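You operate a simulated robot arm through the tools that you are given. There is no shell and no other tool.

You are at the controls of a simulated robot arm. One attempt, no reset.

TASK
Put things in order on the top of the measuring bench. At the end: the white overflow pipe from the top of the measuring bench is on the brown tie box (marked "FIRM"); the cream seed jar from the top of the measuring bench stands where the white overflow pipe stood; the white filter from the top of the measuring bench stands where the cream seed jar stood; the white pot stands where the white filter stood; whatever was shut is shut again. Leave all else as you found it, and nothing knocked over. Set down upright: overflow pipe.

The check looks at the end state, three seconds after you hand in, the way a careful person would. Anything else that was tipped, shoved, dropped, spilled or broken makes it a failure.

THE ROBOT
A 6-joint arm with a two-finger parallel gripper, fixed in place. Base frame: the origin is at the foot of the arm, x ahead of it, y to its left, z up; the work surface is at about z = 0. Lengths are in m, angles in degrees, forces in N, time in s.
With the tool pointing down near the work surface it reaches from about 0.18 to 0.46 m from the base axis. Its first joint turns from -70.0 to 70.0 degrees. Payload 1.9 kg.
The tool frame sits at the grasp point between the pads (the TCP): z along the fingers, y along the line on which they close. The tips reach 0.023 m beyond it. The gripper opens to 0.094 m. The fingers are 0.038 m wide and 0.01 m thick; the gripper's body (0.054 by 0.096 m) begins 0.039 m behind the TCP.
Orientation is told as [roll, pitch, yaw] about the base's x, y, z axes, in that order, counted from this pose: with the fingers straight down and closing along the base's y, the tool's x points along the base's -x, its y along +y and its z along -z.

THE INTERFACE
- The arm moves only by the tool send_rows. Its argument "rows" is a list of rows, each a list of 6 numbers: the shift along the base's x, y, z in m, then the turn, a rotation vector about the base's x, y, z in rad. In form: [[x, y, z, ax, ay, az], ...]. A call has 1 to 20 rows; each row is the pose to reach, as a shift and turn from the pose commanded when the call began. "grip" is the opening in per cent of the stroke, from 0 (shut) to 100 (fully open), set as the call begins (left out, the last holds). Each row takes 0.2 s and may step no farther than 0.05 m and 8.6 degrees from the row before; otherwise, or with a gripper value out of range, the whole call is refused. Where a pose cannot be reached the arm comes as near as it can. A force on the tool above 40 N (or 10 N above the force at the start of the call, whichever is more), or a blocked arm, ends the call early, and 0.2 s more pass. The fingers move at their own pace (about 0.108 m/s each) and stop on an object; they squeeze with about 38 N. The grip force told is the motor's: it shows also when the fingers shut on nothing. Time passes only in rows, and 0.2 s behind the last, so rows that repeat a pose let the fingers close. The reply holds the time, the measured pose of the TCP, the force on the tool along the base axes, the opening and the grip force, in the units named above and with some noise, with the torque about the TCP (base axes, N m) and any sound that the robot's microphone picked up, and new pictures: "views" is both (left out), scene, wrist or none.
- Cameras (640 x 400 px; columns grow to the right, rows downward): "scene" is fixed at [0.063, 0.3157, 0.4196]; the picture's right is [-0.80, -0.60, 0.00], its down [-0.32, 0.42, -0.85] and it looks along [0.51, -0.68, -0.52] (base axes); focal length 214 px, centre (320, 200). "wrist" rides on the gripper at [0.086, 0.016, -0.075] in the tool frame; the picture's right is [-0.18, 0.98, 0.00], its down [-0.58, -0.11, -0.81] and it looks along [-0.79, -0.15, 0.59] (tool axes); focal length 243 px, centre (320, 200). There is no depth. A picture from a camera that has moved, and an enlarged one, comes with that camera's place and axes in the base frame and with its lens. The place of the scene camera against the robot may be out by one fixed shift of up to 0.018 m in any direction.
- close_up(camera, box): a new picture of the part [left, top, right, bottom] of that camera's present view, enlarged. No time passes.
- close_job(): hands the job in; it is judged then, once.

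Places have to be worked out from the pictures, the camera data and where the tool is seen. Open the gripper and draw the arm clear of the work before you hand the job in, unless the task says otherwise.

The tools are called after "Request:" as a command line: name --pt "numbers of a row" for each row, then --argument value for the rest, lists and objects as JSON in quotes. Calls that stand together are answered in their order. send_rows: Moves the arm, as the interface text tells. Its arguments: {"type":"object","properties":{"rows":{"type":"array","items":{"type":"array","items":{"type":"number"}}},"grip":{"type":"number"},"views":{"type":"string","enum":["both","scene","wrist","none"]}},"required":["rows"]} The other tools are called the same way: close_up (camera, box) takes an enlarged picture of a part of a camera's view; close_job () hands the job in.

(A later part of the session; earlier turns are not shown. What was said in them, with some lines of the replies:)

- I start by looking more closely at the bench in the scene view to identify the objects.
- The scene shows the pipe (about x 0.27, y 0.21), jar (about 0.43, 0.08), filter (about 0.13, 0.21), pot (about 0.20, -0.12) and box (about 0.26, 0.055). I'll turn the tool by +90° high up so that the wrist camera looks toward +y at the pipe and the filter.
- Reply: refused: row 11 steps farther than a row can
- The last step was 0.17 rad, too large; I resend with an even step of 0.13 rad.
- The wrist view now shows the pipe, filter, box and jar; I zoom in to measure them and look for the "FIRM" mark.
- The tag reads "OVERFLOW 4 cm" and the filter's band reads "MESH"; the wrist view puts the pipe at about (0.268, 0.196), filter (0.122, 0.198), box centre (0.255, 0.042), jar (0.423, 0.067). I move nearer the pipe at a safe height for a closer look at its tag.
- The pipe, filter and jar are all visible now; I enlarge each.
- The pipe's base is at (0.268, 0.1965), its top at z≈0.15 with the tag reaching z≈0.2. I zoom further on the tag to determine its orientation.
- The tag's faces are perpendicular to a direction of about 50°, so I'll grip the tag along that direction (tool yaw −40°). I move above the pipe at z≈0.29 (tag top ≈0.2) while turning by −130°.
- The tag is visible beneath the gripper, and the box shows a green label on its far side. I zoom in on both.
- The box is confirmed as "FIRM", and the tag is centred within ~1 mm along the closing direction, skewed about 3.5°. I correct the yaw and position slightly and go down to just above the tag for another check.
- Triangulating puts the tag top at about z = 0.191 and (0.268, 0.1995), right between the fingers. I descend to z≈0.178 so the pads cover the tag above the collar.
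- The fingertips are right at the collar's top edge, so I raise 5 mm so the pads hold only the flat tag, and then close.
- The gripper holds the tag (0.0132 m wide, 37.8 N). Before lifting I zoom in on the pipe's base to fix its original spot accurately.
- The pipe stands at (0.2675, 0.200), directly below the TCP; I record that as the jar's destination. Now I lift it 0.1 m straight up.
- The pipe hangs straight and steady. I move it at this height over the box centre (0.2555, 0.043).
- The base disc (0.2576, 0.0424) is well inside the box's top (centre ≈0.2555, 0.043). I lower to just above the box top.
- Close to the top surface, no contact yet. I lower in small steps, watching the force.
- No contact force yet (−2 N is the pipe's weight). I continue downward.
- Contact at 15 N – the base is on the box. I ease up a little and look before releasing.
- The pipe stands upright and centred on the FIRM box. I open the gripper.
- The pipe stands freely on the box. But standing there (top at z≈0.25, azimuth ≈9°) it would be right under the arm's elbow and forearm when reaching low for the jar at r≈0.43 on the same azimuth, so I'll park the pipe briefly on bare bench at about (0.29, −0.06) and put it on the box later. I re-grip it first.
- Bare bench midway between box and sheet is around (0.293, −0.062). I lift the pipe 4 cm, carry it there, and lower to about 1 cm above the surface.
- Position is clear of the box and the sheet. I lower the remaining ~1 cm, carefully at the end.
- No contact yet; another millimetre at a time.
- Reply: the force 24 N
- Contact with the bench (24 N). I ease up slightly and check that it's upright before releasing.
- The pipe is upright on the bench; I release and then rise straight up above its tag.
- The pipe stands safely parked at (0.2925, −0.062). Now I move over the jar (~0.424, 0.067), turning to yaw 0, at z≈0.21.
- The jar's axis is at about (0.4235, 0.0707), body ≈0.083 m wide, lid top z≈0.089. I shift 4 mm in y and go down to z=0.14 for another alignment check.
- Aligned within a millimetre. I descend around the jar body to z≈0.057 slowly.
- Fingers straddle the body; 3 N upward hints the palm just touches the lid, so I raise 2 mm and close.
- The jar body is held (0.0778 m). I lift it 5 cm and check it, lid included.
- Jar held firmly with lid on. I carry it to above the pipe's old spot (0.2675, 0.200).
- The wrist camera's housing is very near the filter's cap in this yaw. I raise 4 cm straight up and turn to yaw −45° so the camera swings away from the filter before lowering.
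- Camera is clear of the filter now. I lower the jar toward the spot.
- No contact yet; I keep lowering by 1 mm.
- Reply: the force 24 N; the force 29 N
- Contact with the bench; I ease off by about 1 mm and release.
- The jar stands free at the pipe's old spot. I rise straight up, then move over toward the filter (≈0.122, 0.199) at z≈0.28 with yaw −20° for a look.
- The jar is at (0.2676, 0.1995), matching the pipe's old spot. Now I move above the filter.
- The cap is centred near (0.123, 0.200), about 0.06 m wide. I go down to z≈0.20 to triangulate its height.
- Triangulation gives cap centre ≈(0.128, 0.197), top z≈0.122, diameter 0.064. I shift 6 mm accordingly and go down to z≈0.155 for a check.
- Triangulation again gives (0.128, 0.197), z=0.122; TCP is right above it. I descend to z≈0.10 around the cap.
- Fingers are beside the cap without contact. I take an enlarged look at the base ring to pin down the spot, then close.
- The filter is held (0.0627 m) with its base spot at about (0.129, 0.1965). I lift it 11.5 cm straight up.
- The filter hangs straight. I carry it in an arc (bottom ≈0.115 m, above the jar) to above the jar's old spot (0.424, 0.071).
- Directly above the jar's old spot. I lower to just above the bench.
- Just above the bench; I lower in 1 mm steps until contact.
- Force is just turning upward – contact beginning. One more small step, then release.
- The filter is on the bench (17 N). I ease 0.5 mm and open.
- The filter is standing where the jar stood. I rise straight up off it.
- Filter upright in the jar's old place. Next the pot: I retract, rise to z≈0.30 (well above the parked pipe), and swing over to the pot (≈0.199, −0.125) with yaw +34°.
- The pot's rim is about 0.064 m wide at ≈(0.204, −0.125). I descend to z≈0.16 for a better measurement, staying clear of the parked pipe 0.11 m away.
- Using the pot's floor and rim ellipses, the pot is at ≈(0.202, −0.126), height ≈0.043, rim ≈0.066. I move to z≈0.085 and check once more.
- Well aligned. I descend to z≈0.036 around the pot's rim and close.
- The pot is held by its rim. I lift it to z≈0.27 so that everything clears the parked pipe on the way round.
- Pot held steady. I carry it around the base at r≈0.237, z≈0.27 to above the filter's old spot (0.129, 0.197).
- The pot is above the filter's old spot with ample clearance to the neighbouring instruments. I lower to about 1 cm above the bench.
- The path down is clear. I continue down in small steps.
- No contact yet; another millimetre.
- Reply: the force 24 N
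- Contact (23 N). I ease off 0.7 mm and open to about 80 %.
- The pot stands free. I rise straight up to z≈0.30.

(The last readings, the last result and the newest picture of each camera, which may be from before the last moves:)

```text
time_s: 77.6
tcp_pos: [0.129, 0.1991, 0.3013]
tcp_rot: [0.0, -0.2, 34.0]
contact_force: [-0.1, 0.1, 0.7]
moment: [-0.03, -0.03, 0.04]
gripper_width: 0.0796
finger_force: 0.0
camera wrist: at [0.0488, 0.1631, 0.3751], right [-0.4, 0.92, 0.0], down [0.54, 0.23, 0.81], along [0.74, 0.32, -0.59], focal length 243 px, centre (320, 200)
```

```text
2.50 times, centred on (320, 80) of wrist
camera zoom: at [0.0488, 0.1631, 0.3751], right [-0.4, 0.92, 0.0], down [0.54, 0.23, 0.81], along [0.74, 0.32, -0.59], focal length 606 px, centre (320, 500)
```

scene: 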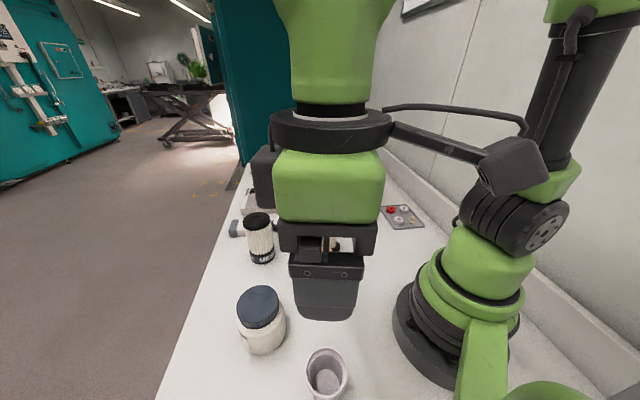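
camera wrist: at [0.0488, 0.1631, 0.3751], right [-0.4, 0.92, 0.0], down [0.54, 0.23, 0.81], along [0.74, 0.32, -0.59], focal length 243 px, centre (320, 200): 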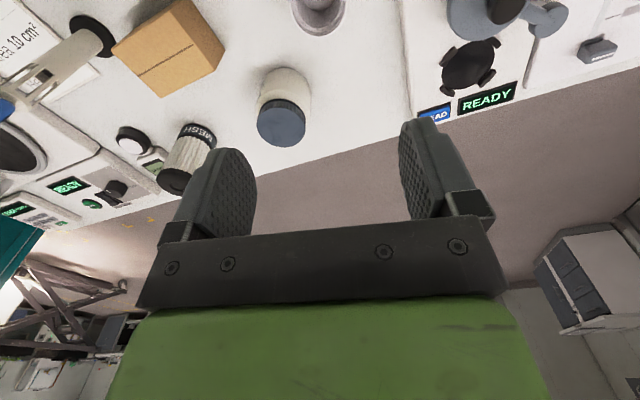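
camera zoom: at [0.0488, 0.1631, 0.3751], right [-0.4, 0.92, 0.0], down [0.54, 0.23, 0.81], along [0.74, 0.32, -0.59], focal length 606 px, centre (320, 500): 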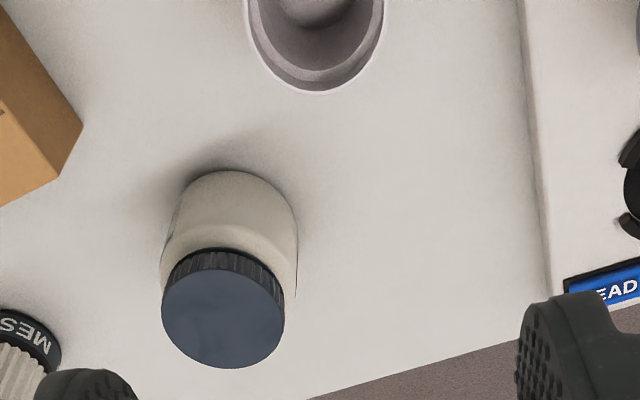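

All three moved items stand well. Now back to the parked pipe at (0.2925, −0.062) with yaw −43.5°, at z≈0.31; gripper fully open.

Request:
send_rows --pt "0.012 -0.006 0.005 0 0 -0.123" --pt "0.03 -0.018 0.01 0 0 -0.246" --pt "0.06 -0.039 0.01 0 0 -0.369" --pt "0.092 -0.0704 0.01 0 0 -0.492" --pt "0.118 -0.108 0.01 0 0 -0.615" --pt "0.138 -0.146 0.01 0 0 -0.738" --pt "0.151 -0.183 0.01 0 0 -0.861" --pt "0.16 -0.223 0.01 0 0 -0.984" --pt "0.1635 -0.2599 0.01 0 0 -1.107" --pt "0.1635 -0.2599 0.01 0 0 -1.23" --pt "0.1635 -0.2599 0.01 0 0 -1.353" --pt "0.1635 -0.2599 0.01 0 0 -1.353" --grip 100 --views "both"

Request:
close_up --camera "wrist" --box '[240, 0, 400, 120]'

Request:
close_up --camera "scene" --box '[210, 200, 390, 400]'

```text
time_s: 80.2
tcp_pos: [0.294, -0.0597, 0.3111]
tcp_rot: [0.0, -0.2, -43.7]
contact_force: [0.3, -0.2, -1.6]
moment: [0.02, -0.02, 0.01]
gripper_width: 0.0939
finger_force: 0.0
camera wrist: at [0.2427, 0.0099, 0.3844], right [0.81, 0.58, 0.0], down [0.34, -0.48, 0.81], along [0.47, -0.66, -0.59], focal length 243 px, centre (320, 200)
```

scene: 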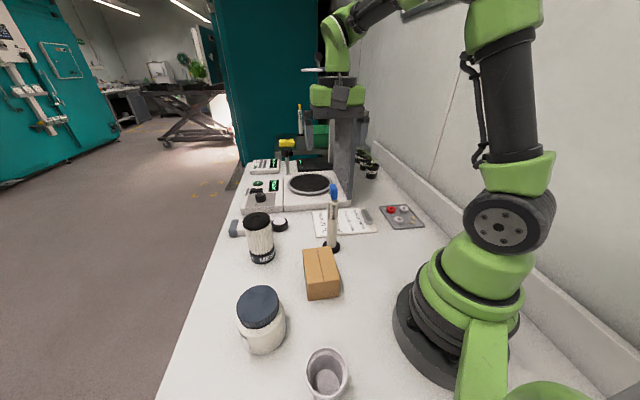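
wrist: 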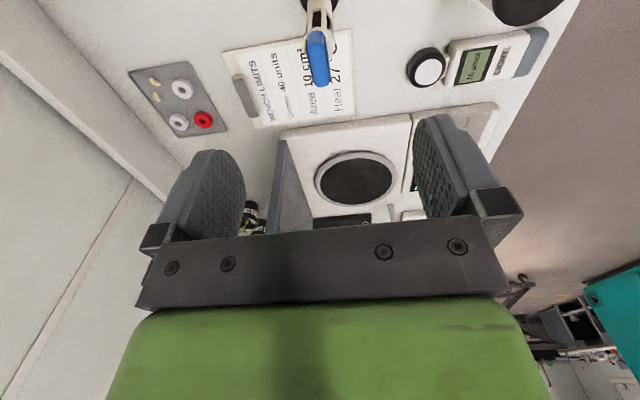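

```text
3.33 times, centred on (320, 60) of wrist
camera zoom: at [0.2427, 0.0099, 0.3844], right [0.81, 0.58, 0.0], down [0.34, -0.48, 0.81], along [0.47, -0.66, -0.59], focal length 809 px, centre (320, 667)
```

zoom: 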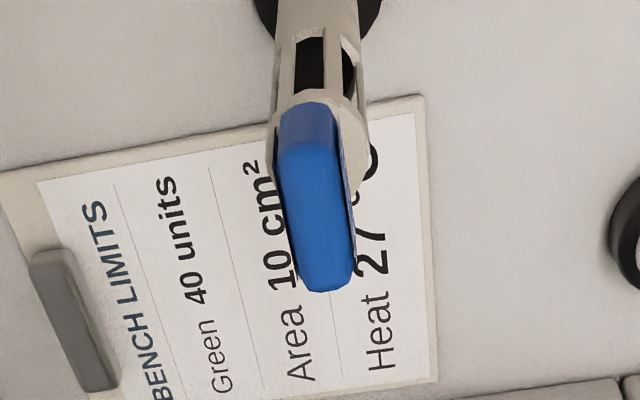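

```text
2.00 times, centred on (300, 300) of scene
camera zoom: at [0.063, 0.3157, 0.4196], right [-0.8, -0.6, 0.0], down [-0.32, 0.42, -0.85], along [0.51, -0.68, -0.52], focal length 429 px, centre (360, 0)
```

zoom: 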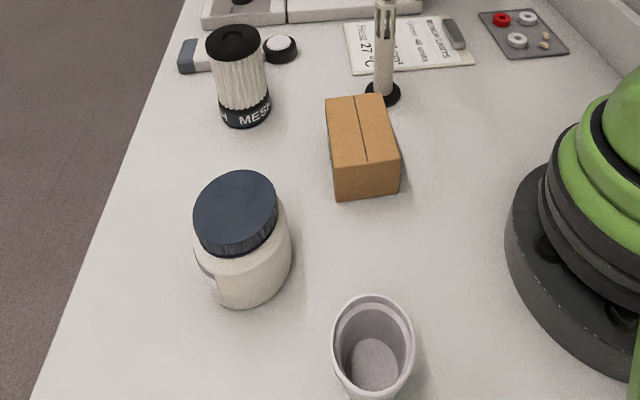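

The pipe is where I parked it; TCP is about 1.5 mm off, which I correct while descending to just above the tag.

Request:
send_rows --pt "-0.0014 -0.0008 -0.03 0 0 0" --pt "-0.0014 -0.0008 -0.06 0 0 0" --pt "-0.0014 -0.0008 -0.087 0 0 0" --pt "-0.0014 -0.0008 -0.087 0 0 0" --views "wrist"

Request:
close_up --camera "wrist" --box '[240, 0, 400, 240]'

```text
time_s: 81.2
tcp_pos: [0.2938, -0.0642, 0.2234]
tcp_rot: [0.0, -0.1, -43.7]
contact_force: [-0.1, -0.6, 0.3]
moment: [-0.01, -0.01, -0.01]
gripper_width: 0.0941
finger_force: 0.0
camera wrist: at [0.2416, 0.0079, 0.2973], right [0.81, 0.58, 0.0], down [0.35, -0.48, 0.81], along [0.47, -0.65, -0.59], focal length 243 px, centre (320, 200)
```

wrist: 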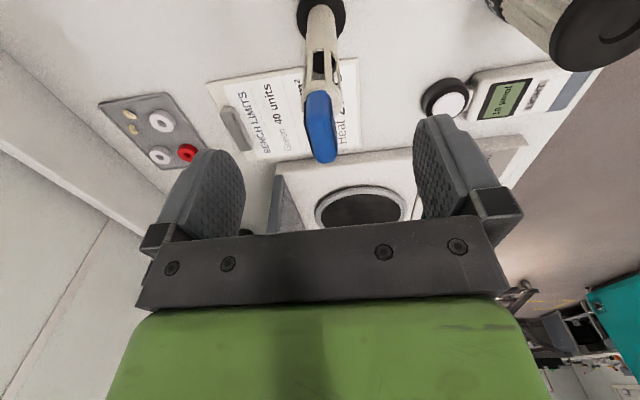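

```text
1.67 times, centred on (320, 120) of wrist
camera zoom: at [0.2416, 0.0079, 0.2973], right [0.81, 0.58, 0.0], down [0.35, -0.48, 0.81], along [0.47, -0.65, -0.59], focal length 404 px, centre (320, 333)
```

zoom: 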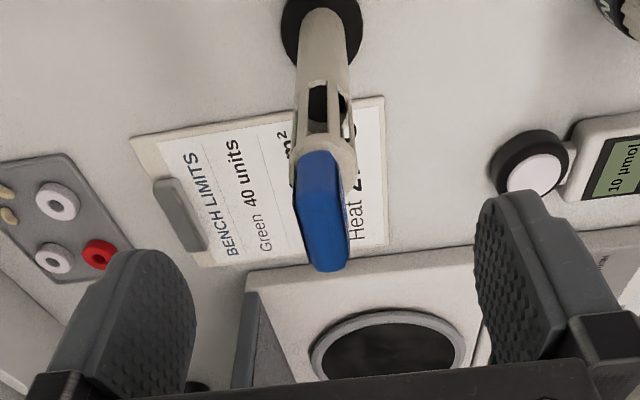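

Tag centred between the fingers. I go down the last 4 cm and close.

Request:
send_rows --pt "-0.0004 0.001 -0.02 0 0 0" --pt "-0.0004 0.001 -0.0397 0 0 0" --pt "-0.0004 0.001 -0.0397 0 0 0" --views "wrist"

Request:
close_up --camera "wrist" --box '[240, 0, 400, 240]'

```text
time_s: 82.0
tcp_pos: [0.2937, -0.062, 0.1837]
tcp_rot: [0.0, -0.1, -43.6]
contact_force: [0.8, 1.7, -0.7]
moment: [0.03, 0.03, -0.01]
gripper_width: 0.0939
finger_force: 0.0
camera wrist: at [0.2413, 0.0092, 0.2572], right [0.81, 0.59, 0.0], down [0.35, -0.48, 0.81], along [0.47, -0.65, -0.59], focal length 243 px, centre (320, 200)
```

wrist: 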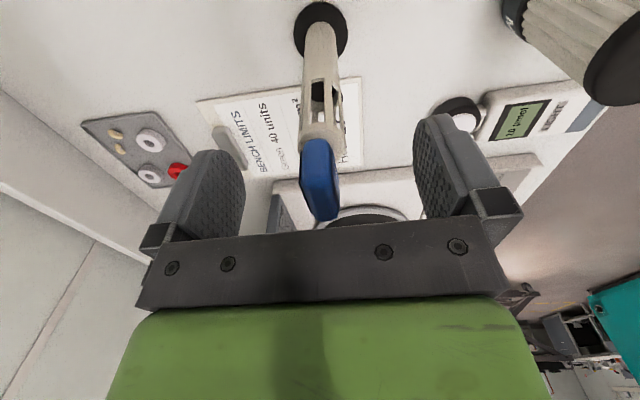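

```text
1.67 times, centred on (320, 120) of wrist
camera zoom: at [0.2413, 0.0092, 0.2572], right [0.81, 0.59, 0.0], down [0.35, -0.48, 0.81], along [0.47, -0.65, -0.59], focal length 404 px, centre (320, 333)
```

zoom: 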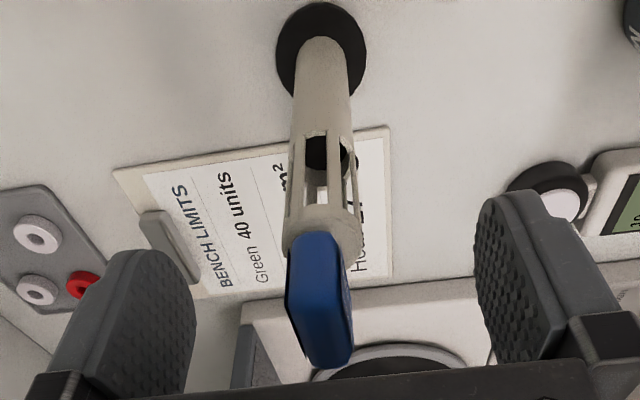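

Same picture as at the earlier grasp. I close on the tag.

Request:
send_rows --pt "0 0 0 0 0 0" --pt "0 0 0 0 0 0" --pt "0 0 0 0 0 0" --pt "0 0 0 0 0 0" --grip 0 --views "wrist"

```text
time_s: 83.0
tcp_pos: [0.2912, -0.0628, 0.1834]
tcp_rot: [0.0, -0.1, -43.6]
contact_force: [-0.4, 0.8, -0.5]
moment: [-0.04, 0.04, -0.01]
gripper_width: 0.0134
finger_force: 38.3
camera wrist: at [0.2413, 0.0092, 0.2574], right [0.81, 0.59, 0.0], down [0.35, -0.48, 0.81], along [0.47, -0.65, -0.59], focal length 243 px, centre (320, 200)
```

wrist: 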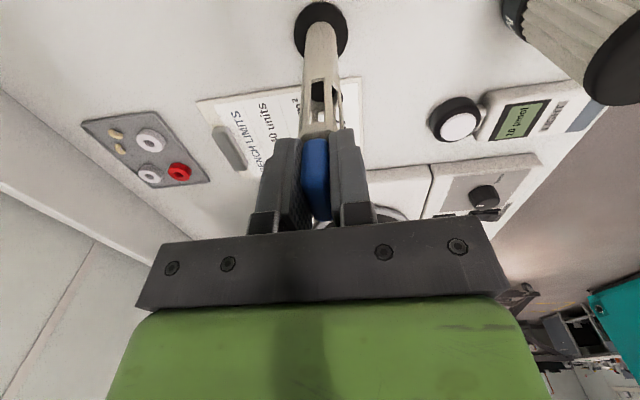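

Pipe gripped. I lift it 10 cm and carry it over the FIRM box centre.

Request:
send_rows --pt "0 0 0.01 0 0 0" --pt "0 0 0.035 0 0 0" --pt "0 0 0.07 0 0 0" --pt "0 0 0.1 0 0 0" --pt "-0.005 0.015 0.1 0 0 0" --pt "-0.015 0.045 0.1 0 0 0" --pt "-0.027 0.078 0.1 0 0 0" --pt "-0.035 0.098 0.1 0 0 0" --pt "-0.0371 0.1047 0.1 0 0 0" --pt "-0.0371 0.1047 0.1 0 0 0" --views "both"

Request:
close_up --camera "wrist" --box '[240, 0, 400, 120]'

Request:
close_up --camera "scene" --box '[270, 180, 380, 310]'

```text
time_s: 85.2
tcp_pos: [0.2547, 0.043, 0.2841]
tcp_rot: [0.0, -0.2, -43.6]
contact_force: [-0.4, -0.1, -0.6]
moment: [-0.01, 0.01, 0.0]
gripper_width: 0.0132
finger_force: 38.3
camera wrist: at [0.2033, 0.1143, 0.3577], right [0.81, 0.59, 0.0], down [0.35, -0.48, 0.81], along [0.47, -0.65, -0.59], focal length 243 px, centre (320, 200)
```

scene: 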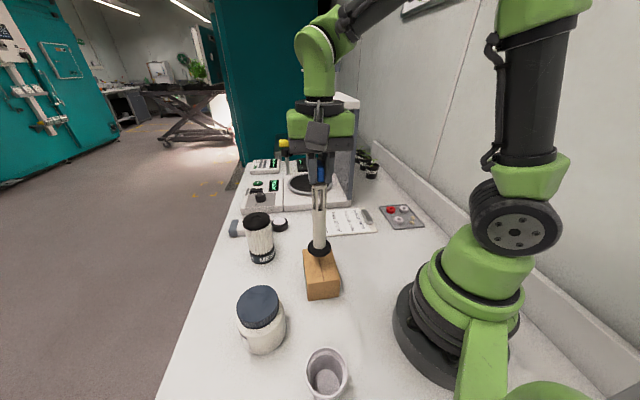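
wrist: 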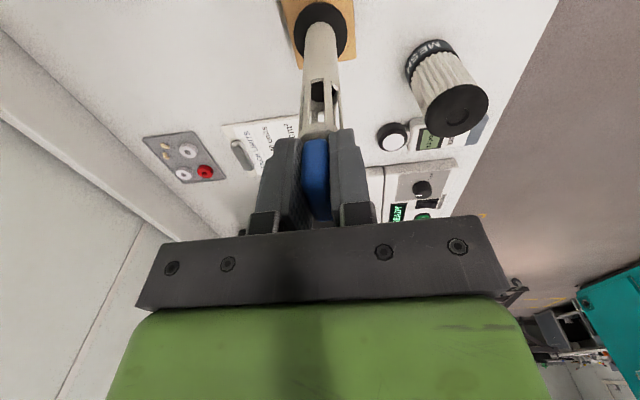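

```text
3.33 times, centred on (320, 60) of wrist
camera zoom: at [0.2033, 0.1143, 0.3577], right [0.81, 0.59, 0.0], down [0.35, -0.48, 0.81], along [0.47, -0.65, -0.59], focal length 809 px, centre (320, 667)
```

zoom: 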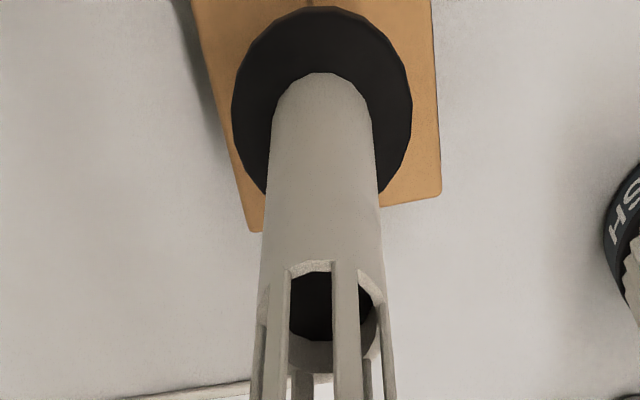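

```text
3.08 times, centred on (325, 245) of scene
camera zoom: at [0.063, 0.3157, 0.4196], right [-0.8, -0.6, 0.0], down [-0.32, 0.42, -0.85], along [0.51, -0.68, -0.52], focal length 660 px, centre (305, 62)
```

zoom: 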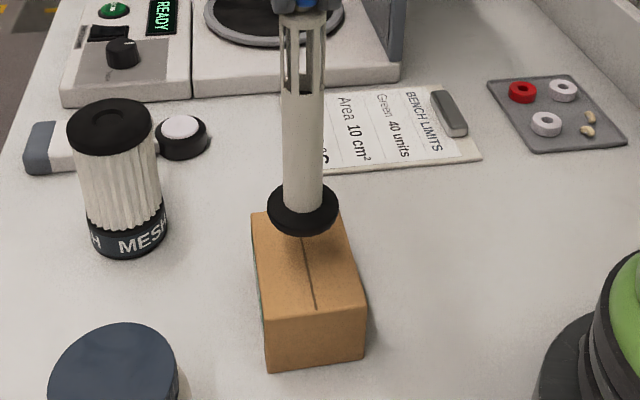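

Well centred above the box as before. I lower to ~3 mm above the box top.

Request:
send_rows --pt "0 0 -0.015 0 0 0" --pt "0 0 -0.03 0 0 0" --pt "0 0 -0.0375 0 0 0" --pt "0 0 -0.0375 0 0 0" --views "none"

Request:
send_rows --pt "0 0 -0.001 0 0 0" --pt "0 0 -0.0015 0 0 0" --pt "0 0 -0.0015 0 0 0" --views "none"

Request:
send_rows --pt "0 0 -0.001 0 0 0" --pt "0 0 -0.001 0 0 0" --views "none"

```text
time_s: 86.2
tcp_pos: [0.2556, 0.0437, 0.2462]
tcp_rot: [-0.1, 0.0, -43.6]
contact_force: [-0.6, -0.9, -0.5]
moment: [0.0, -0.02, 0.01]
gripper_width: 0.0135
finger_force: 37.9
```

```text
time_s: 87.0
tcp_pos: [0.2556, 0.0433, 0.2449]
tcp_rot: [0.0, -0.1, -43.6]
contact_force: [0.2, -0.6, -0.9]
moment: [-0.01, 0.03, 0.03]
gripper_width: 0.0134
finger_force: 38.0
```

```text
time_s: 87.6
tcp_pos: [0.2545, 0.0431, 0.2437]
tcp_rot: [0.0, -0.1, -43.6]
contact_force: [0.1, -0.2, -1.0]
moment: [0.01, 0.0, 0.0]
gripper_width: 0.0133
finger_force: 38.2
```

No contact yet; one more millimetre.

Request:
send_rows --pt "0 0 -0.0008 0 0 0" --pt "0 0 -0.0008 0 0 0" --views "none"

```text
time_s: 88.2
tcp_pos: [0.2555, 0.0426, 0.2433]
tcp_rot: [0.0, -0.1, -43.6]
contact_force: [-0.9, -0.6, 11.0]
moment: [-0.08, 0.15, 0.02]
gripper_width: 0.0132
finger_force: 37.7
```

Contact on the box (11 N). I ease off slightly and check before releasing.

Request:
send_rows --pt "0 0 0.0004 0 0 0" --pt "0 0 0.0004 0 0 0" --views "both"

Request:
close_up --camera "scene" --box '[280, 170, 360, 310]'

Request:
close_up --camera "wrist" --box '[240, 0, 400, 120]'

```text
time_s: 88.8
tcp_pos: [0.2553, 0.0445, 0.244]
tcp_rot: [0.0, -0.1, -43.5]
contact_force: [0.5, -0.3, 3.6]
moment: [-0.01, -0.1, 0.04]
gripper_width: 0.0134
finger_force: 37.9
camera wrist: at [0.2037, 0.1145, 0.3174], right [0.81, 0.59, 0.0], down [0.35, -0.48, 0.81], along [0.47, -0.65, -0.59], focal length 243 px, centre (320, 200)
```

scene: 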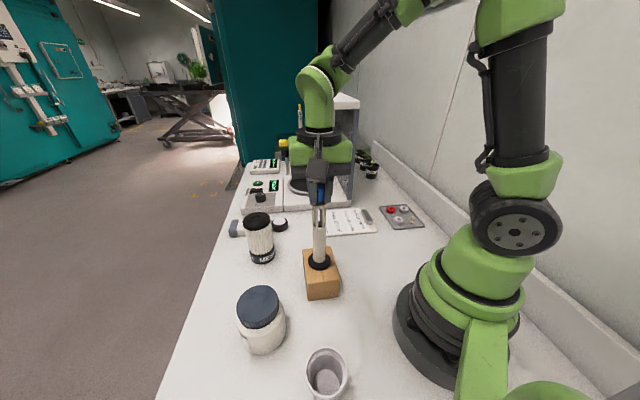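
wrist: 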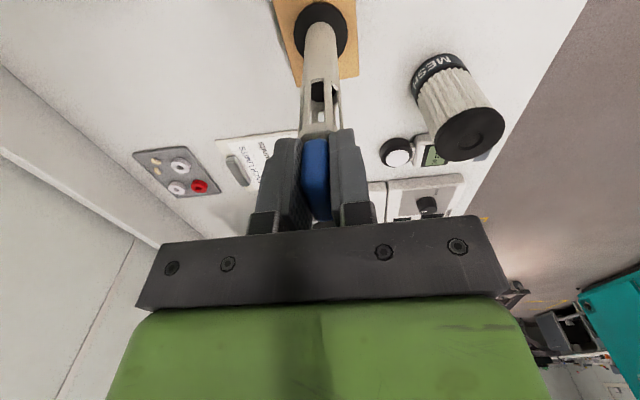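

```text
2.86 times, centred on (320, 240) of scene
camera zoom: at [0.063, 0.3157, 0.4196], right [-0.8, -0.6, 0.0], down [-0.32, 0.42, -0.85], along [0.51, -0.68, -0.52], focal length 613 px, centre (320, 86)
```

zoom: 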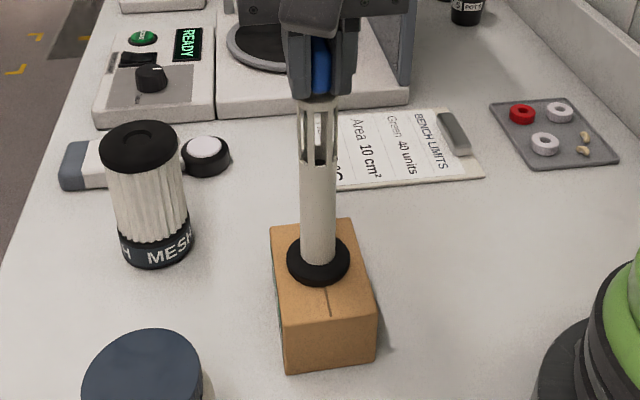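

```text
3.33 times, centred on (320, 60) of wrist
camera zoom: at [0.2037, 0.1145, 0.3174], right [0.81, 0.59, 0.0], down [0.35, -0.48, 0.81], along [0.47, -0.65, -0.59], focal length 809 px, centre (320, 667)
```

zoom: 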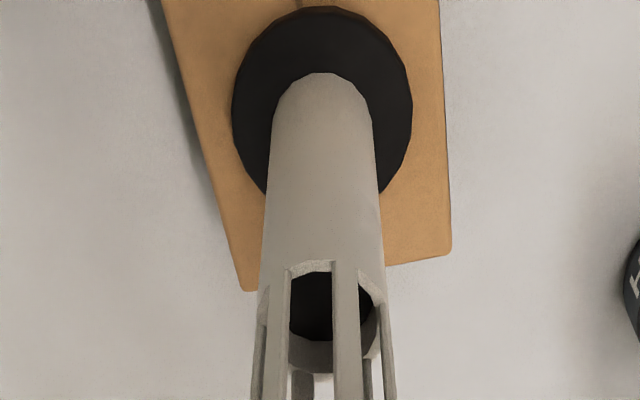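

The pipe stands upright in the middle of the FIRM box. I open the gripper fully.

Request:
send_rows --pt "0 0 0 0 0 0" --pt "0 0 0 0 0 0" --pt "0 0 0 0 0 0" --pt "0 0 0 0 0 0" --grip 100 --views "wrist"

Request:
send_rows --pt "0 0 0.015 0 0 0" --pt "0 0 0.04 0 0 0" --pt "0 0 0.07 0 0 0" --pt "0 0 0.1 0 0 0" --pt "0 0 0.12 0 0 0" --views "both"

```text
time_s: 89.8
tcp_pos: [0.254, 0.0443, 0.243]
tcp_rot: [0.0, -0.1, -43.7]
contact_force: [0.8, 0.8, -0.1]
moment: [0.03, 0.0, -0.01]
gripper_width: 0.094
finger_force: 0.1
camera wrist: at [0.2037, 0.1146, 0.3175], right [0.81, 0.59, 0.0], down [0.35, -0.48, 0.81], along [0.47, -0.65, -0.59], focal length 243 px, centre (320, 200)
```

wrist: 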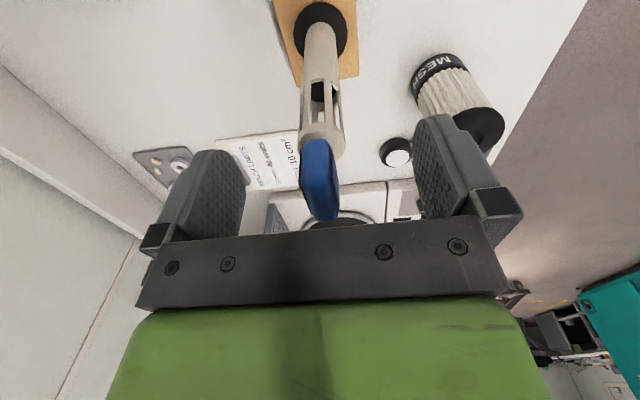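

```text
time_s: 91.0
tcp_pos: [0.2541, 0.0447, 0.3648]
tcp_rot: [-0.1, -0.1, -43.6]
contact_force: [-0.3, 0.2, 0.0]
moment: [0.0, -0.01, 0.02]
gripper_width: 0.0941
finger_force: 0.1
camera wrist: at [0.2032, 0.1144, 0.4378], right [0.81, 0.59, 0.0], down [0.35, -0.48, 0.81], along [0.47, -0.65, -0.59], focal length 243 px, centre (320, 200)
```

scene: 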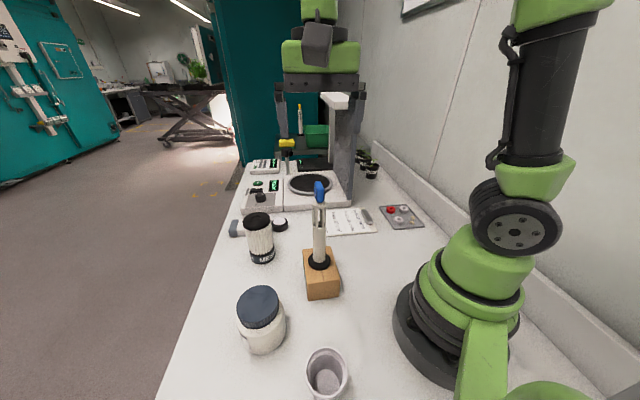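
wrist: 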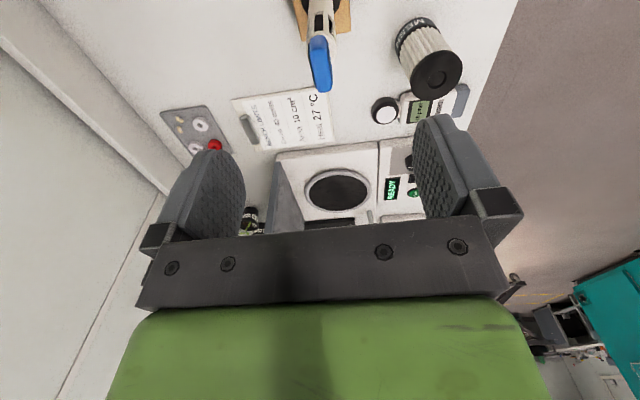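

Everything released. I draw the arm aside (toward −y, high) and check the final state in an enlarged scene picture.

Request:
send_rows --pt "0.005 -0.03 0 0 0 0" --pt "0.01 -0.065 0 0 0 0" --pt "0.01 -0.1 0 0 0 0" --pt "0.01 -0.125 0 0 0 0" --pt "0.01 -0.125 0 0 0 0" --views "both"

Request:
close_up --camera "scene" --box '[200, 170, 440, 400]'

Request:
close_up --camera "scene" --box '[270, 170, 370, 310]'

```text
time_s: 92.2
tcp_pos: [0.2655, -0.082, 0.363]
tcp_rot: [0.0, -0.1, -43.6]
contact_force: [-0.7, 0.2, 0.0]
moment: [0.01, -0.02, 0.02]
gripper_width: 0.094
finger_force: 0.1
camera wrist: at [0.2129, -0.011, 0.4374], right [0.81, 0.59, 0.0], down [0.35, -0.48, 0.81], along [0.47, -0.65, -0.59], focal length 243 px, centre (320, 200)
```

scene: 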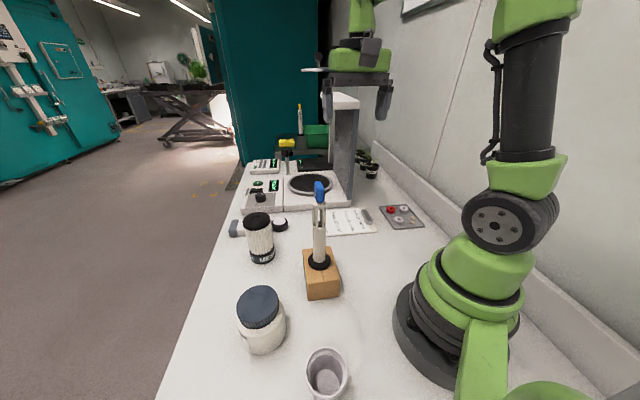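
wrist: 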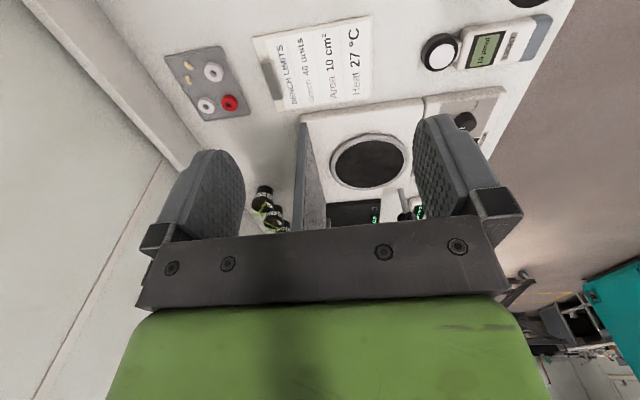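

```text
1.74 times, centred on (320, 285) of scene
camera zoom: at [0.063, 0.3157, 0.4196], right [-0.8, -0.6, 0.0], down [-0.32, 0.42, -0.85], along [0.51, -0.68, -0.52], focal length 373 px, centre (320, 52)
```

zoom: 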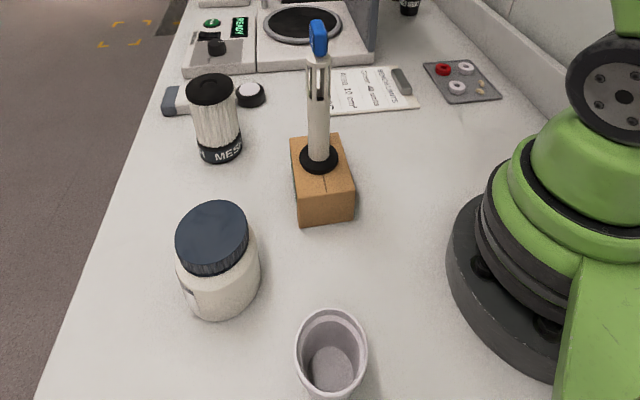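

```text
2.86 times, centred on (320, 240) of scene
camera zoom: at [0.063, 0.3157, 0.4196], right [-0.8, -0.6, 0.0], down [-0.32, 0.42, -0.85], along [0.51, -0.68, -0.52], focal length 613 px, centre (320, 86)
```

zoom: 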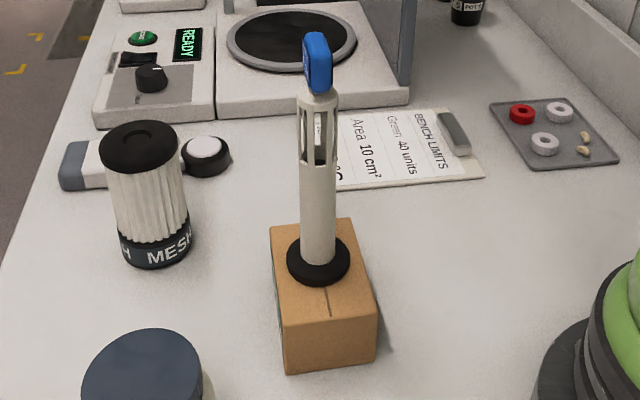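

Final state: the pipe is upright on the FIRM box, which hasn't moved. The jar, lid on, stands where the pipe was, the filter where the jar was, and the pot where the filter was. Everything else is unchanged and the arm is clear with the gripper open, so I hand the job in.

Request:
close_job

```text
The job is handed in.
```

I finished the rearrangement and handed the job in. I haven't seen the result of the check. The last pictures showed everything standing and in place:

- **Overflow pipe:** it stands upright near the centre of the brown box marked "FIRM", and the box has not moved.
- **Seed jar:** it stands where the pipe stood, with its lid still on.
- **Filter:** it stands where the jar stood.
- **White pot:** it stands where the filter stood.

I placed each item by camera measurement, so expect each to be within a few millimetres of the original spot.

I put the pipe on the box first, but there it would have been in the arm's way when reaching for the jar. I parked it on bare bench for a while and returned it to the box last.

I opened nothing that was shut and saw nothing knocked over. The arm ended clear of the work with the gripper open.
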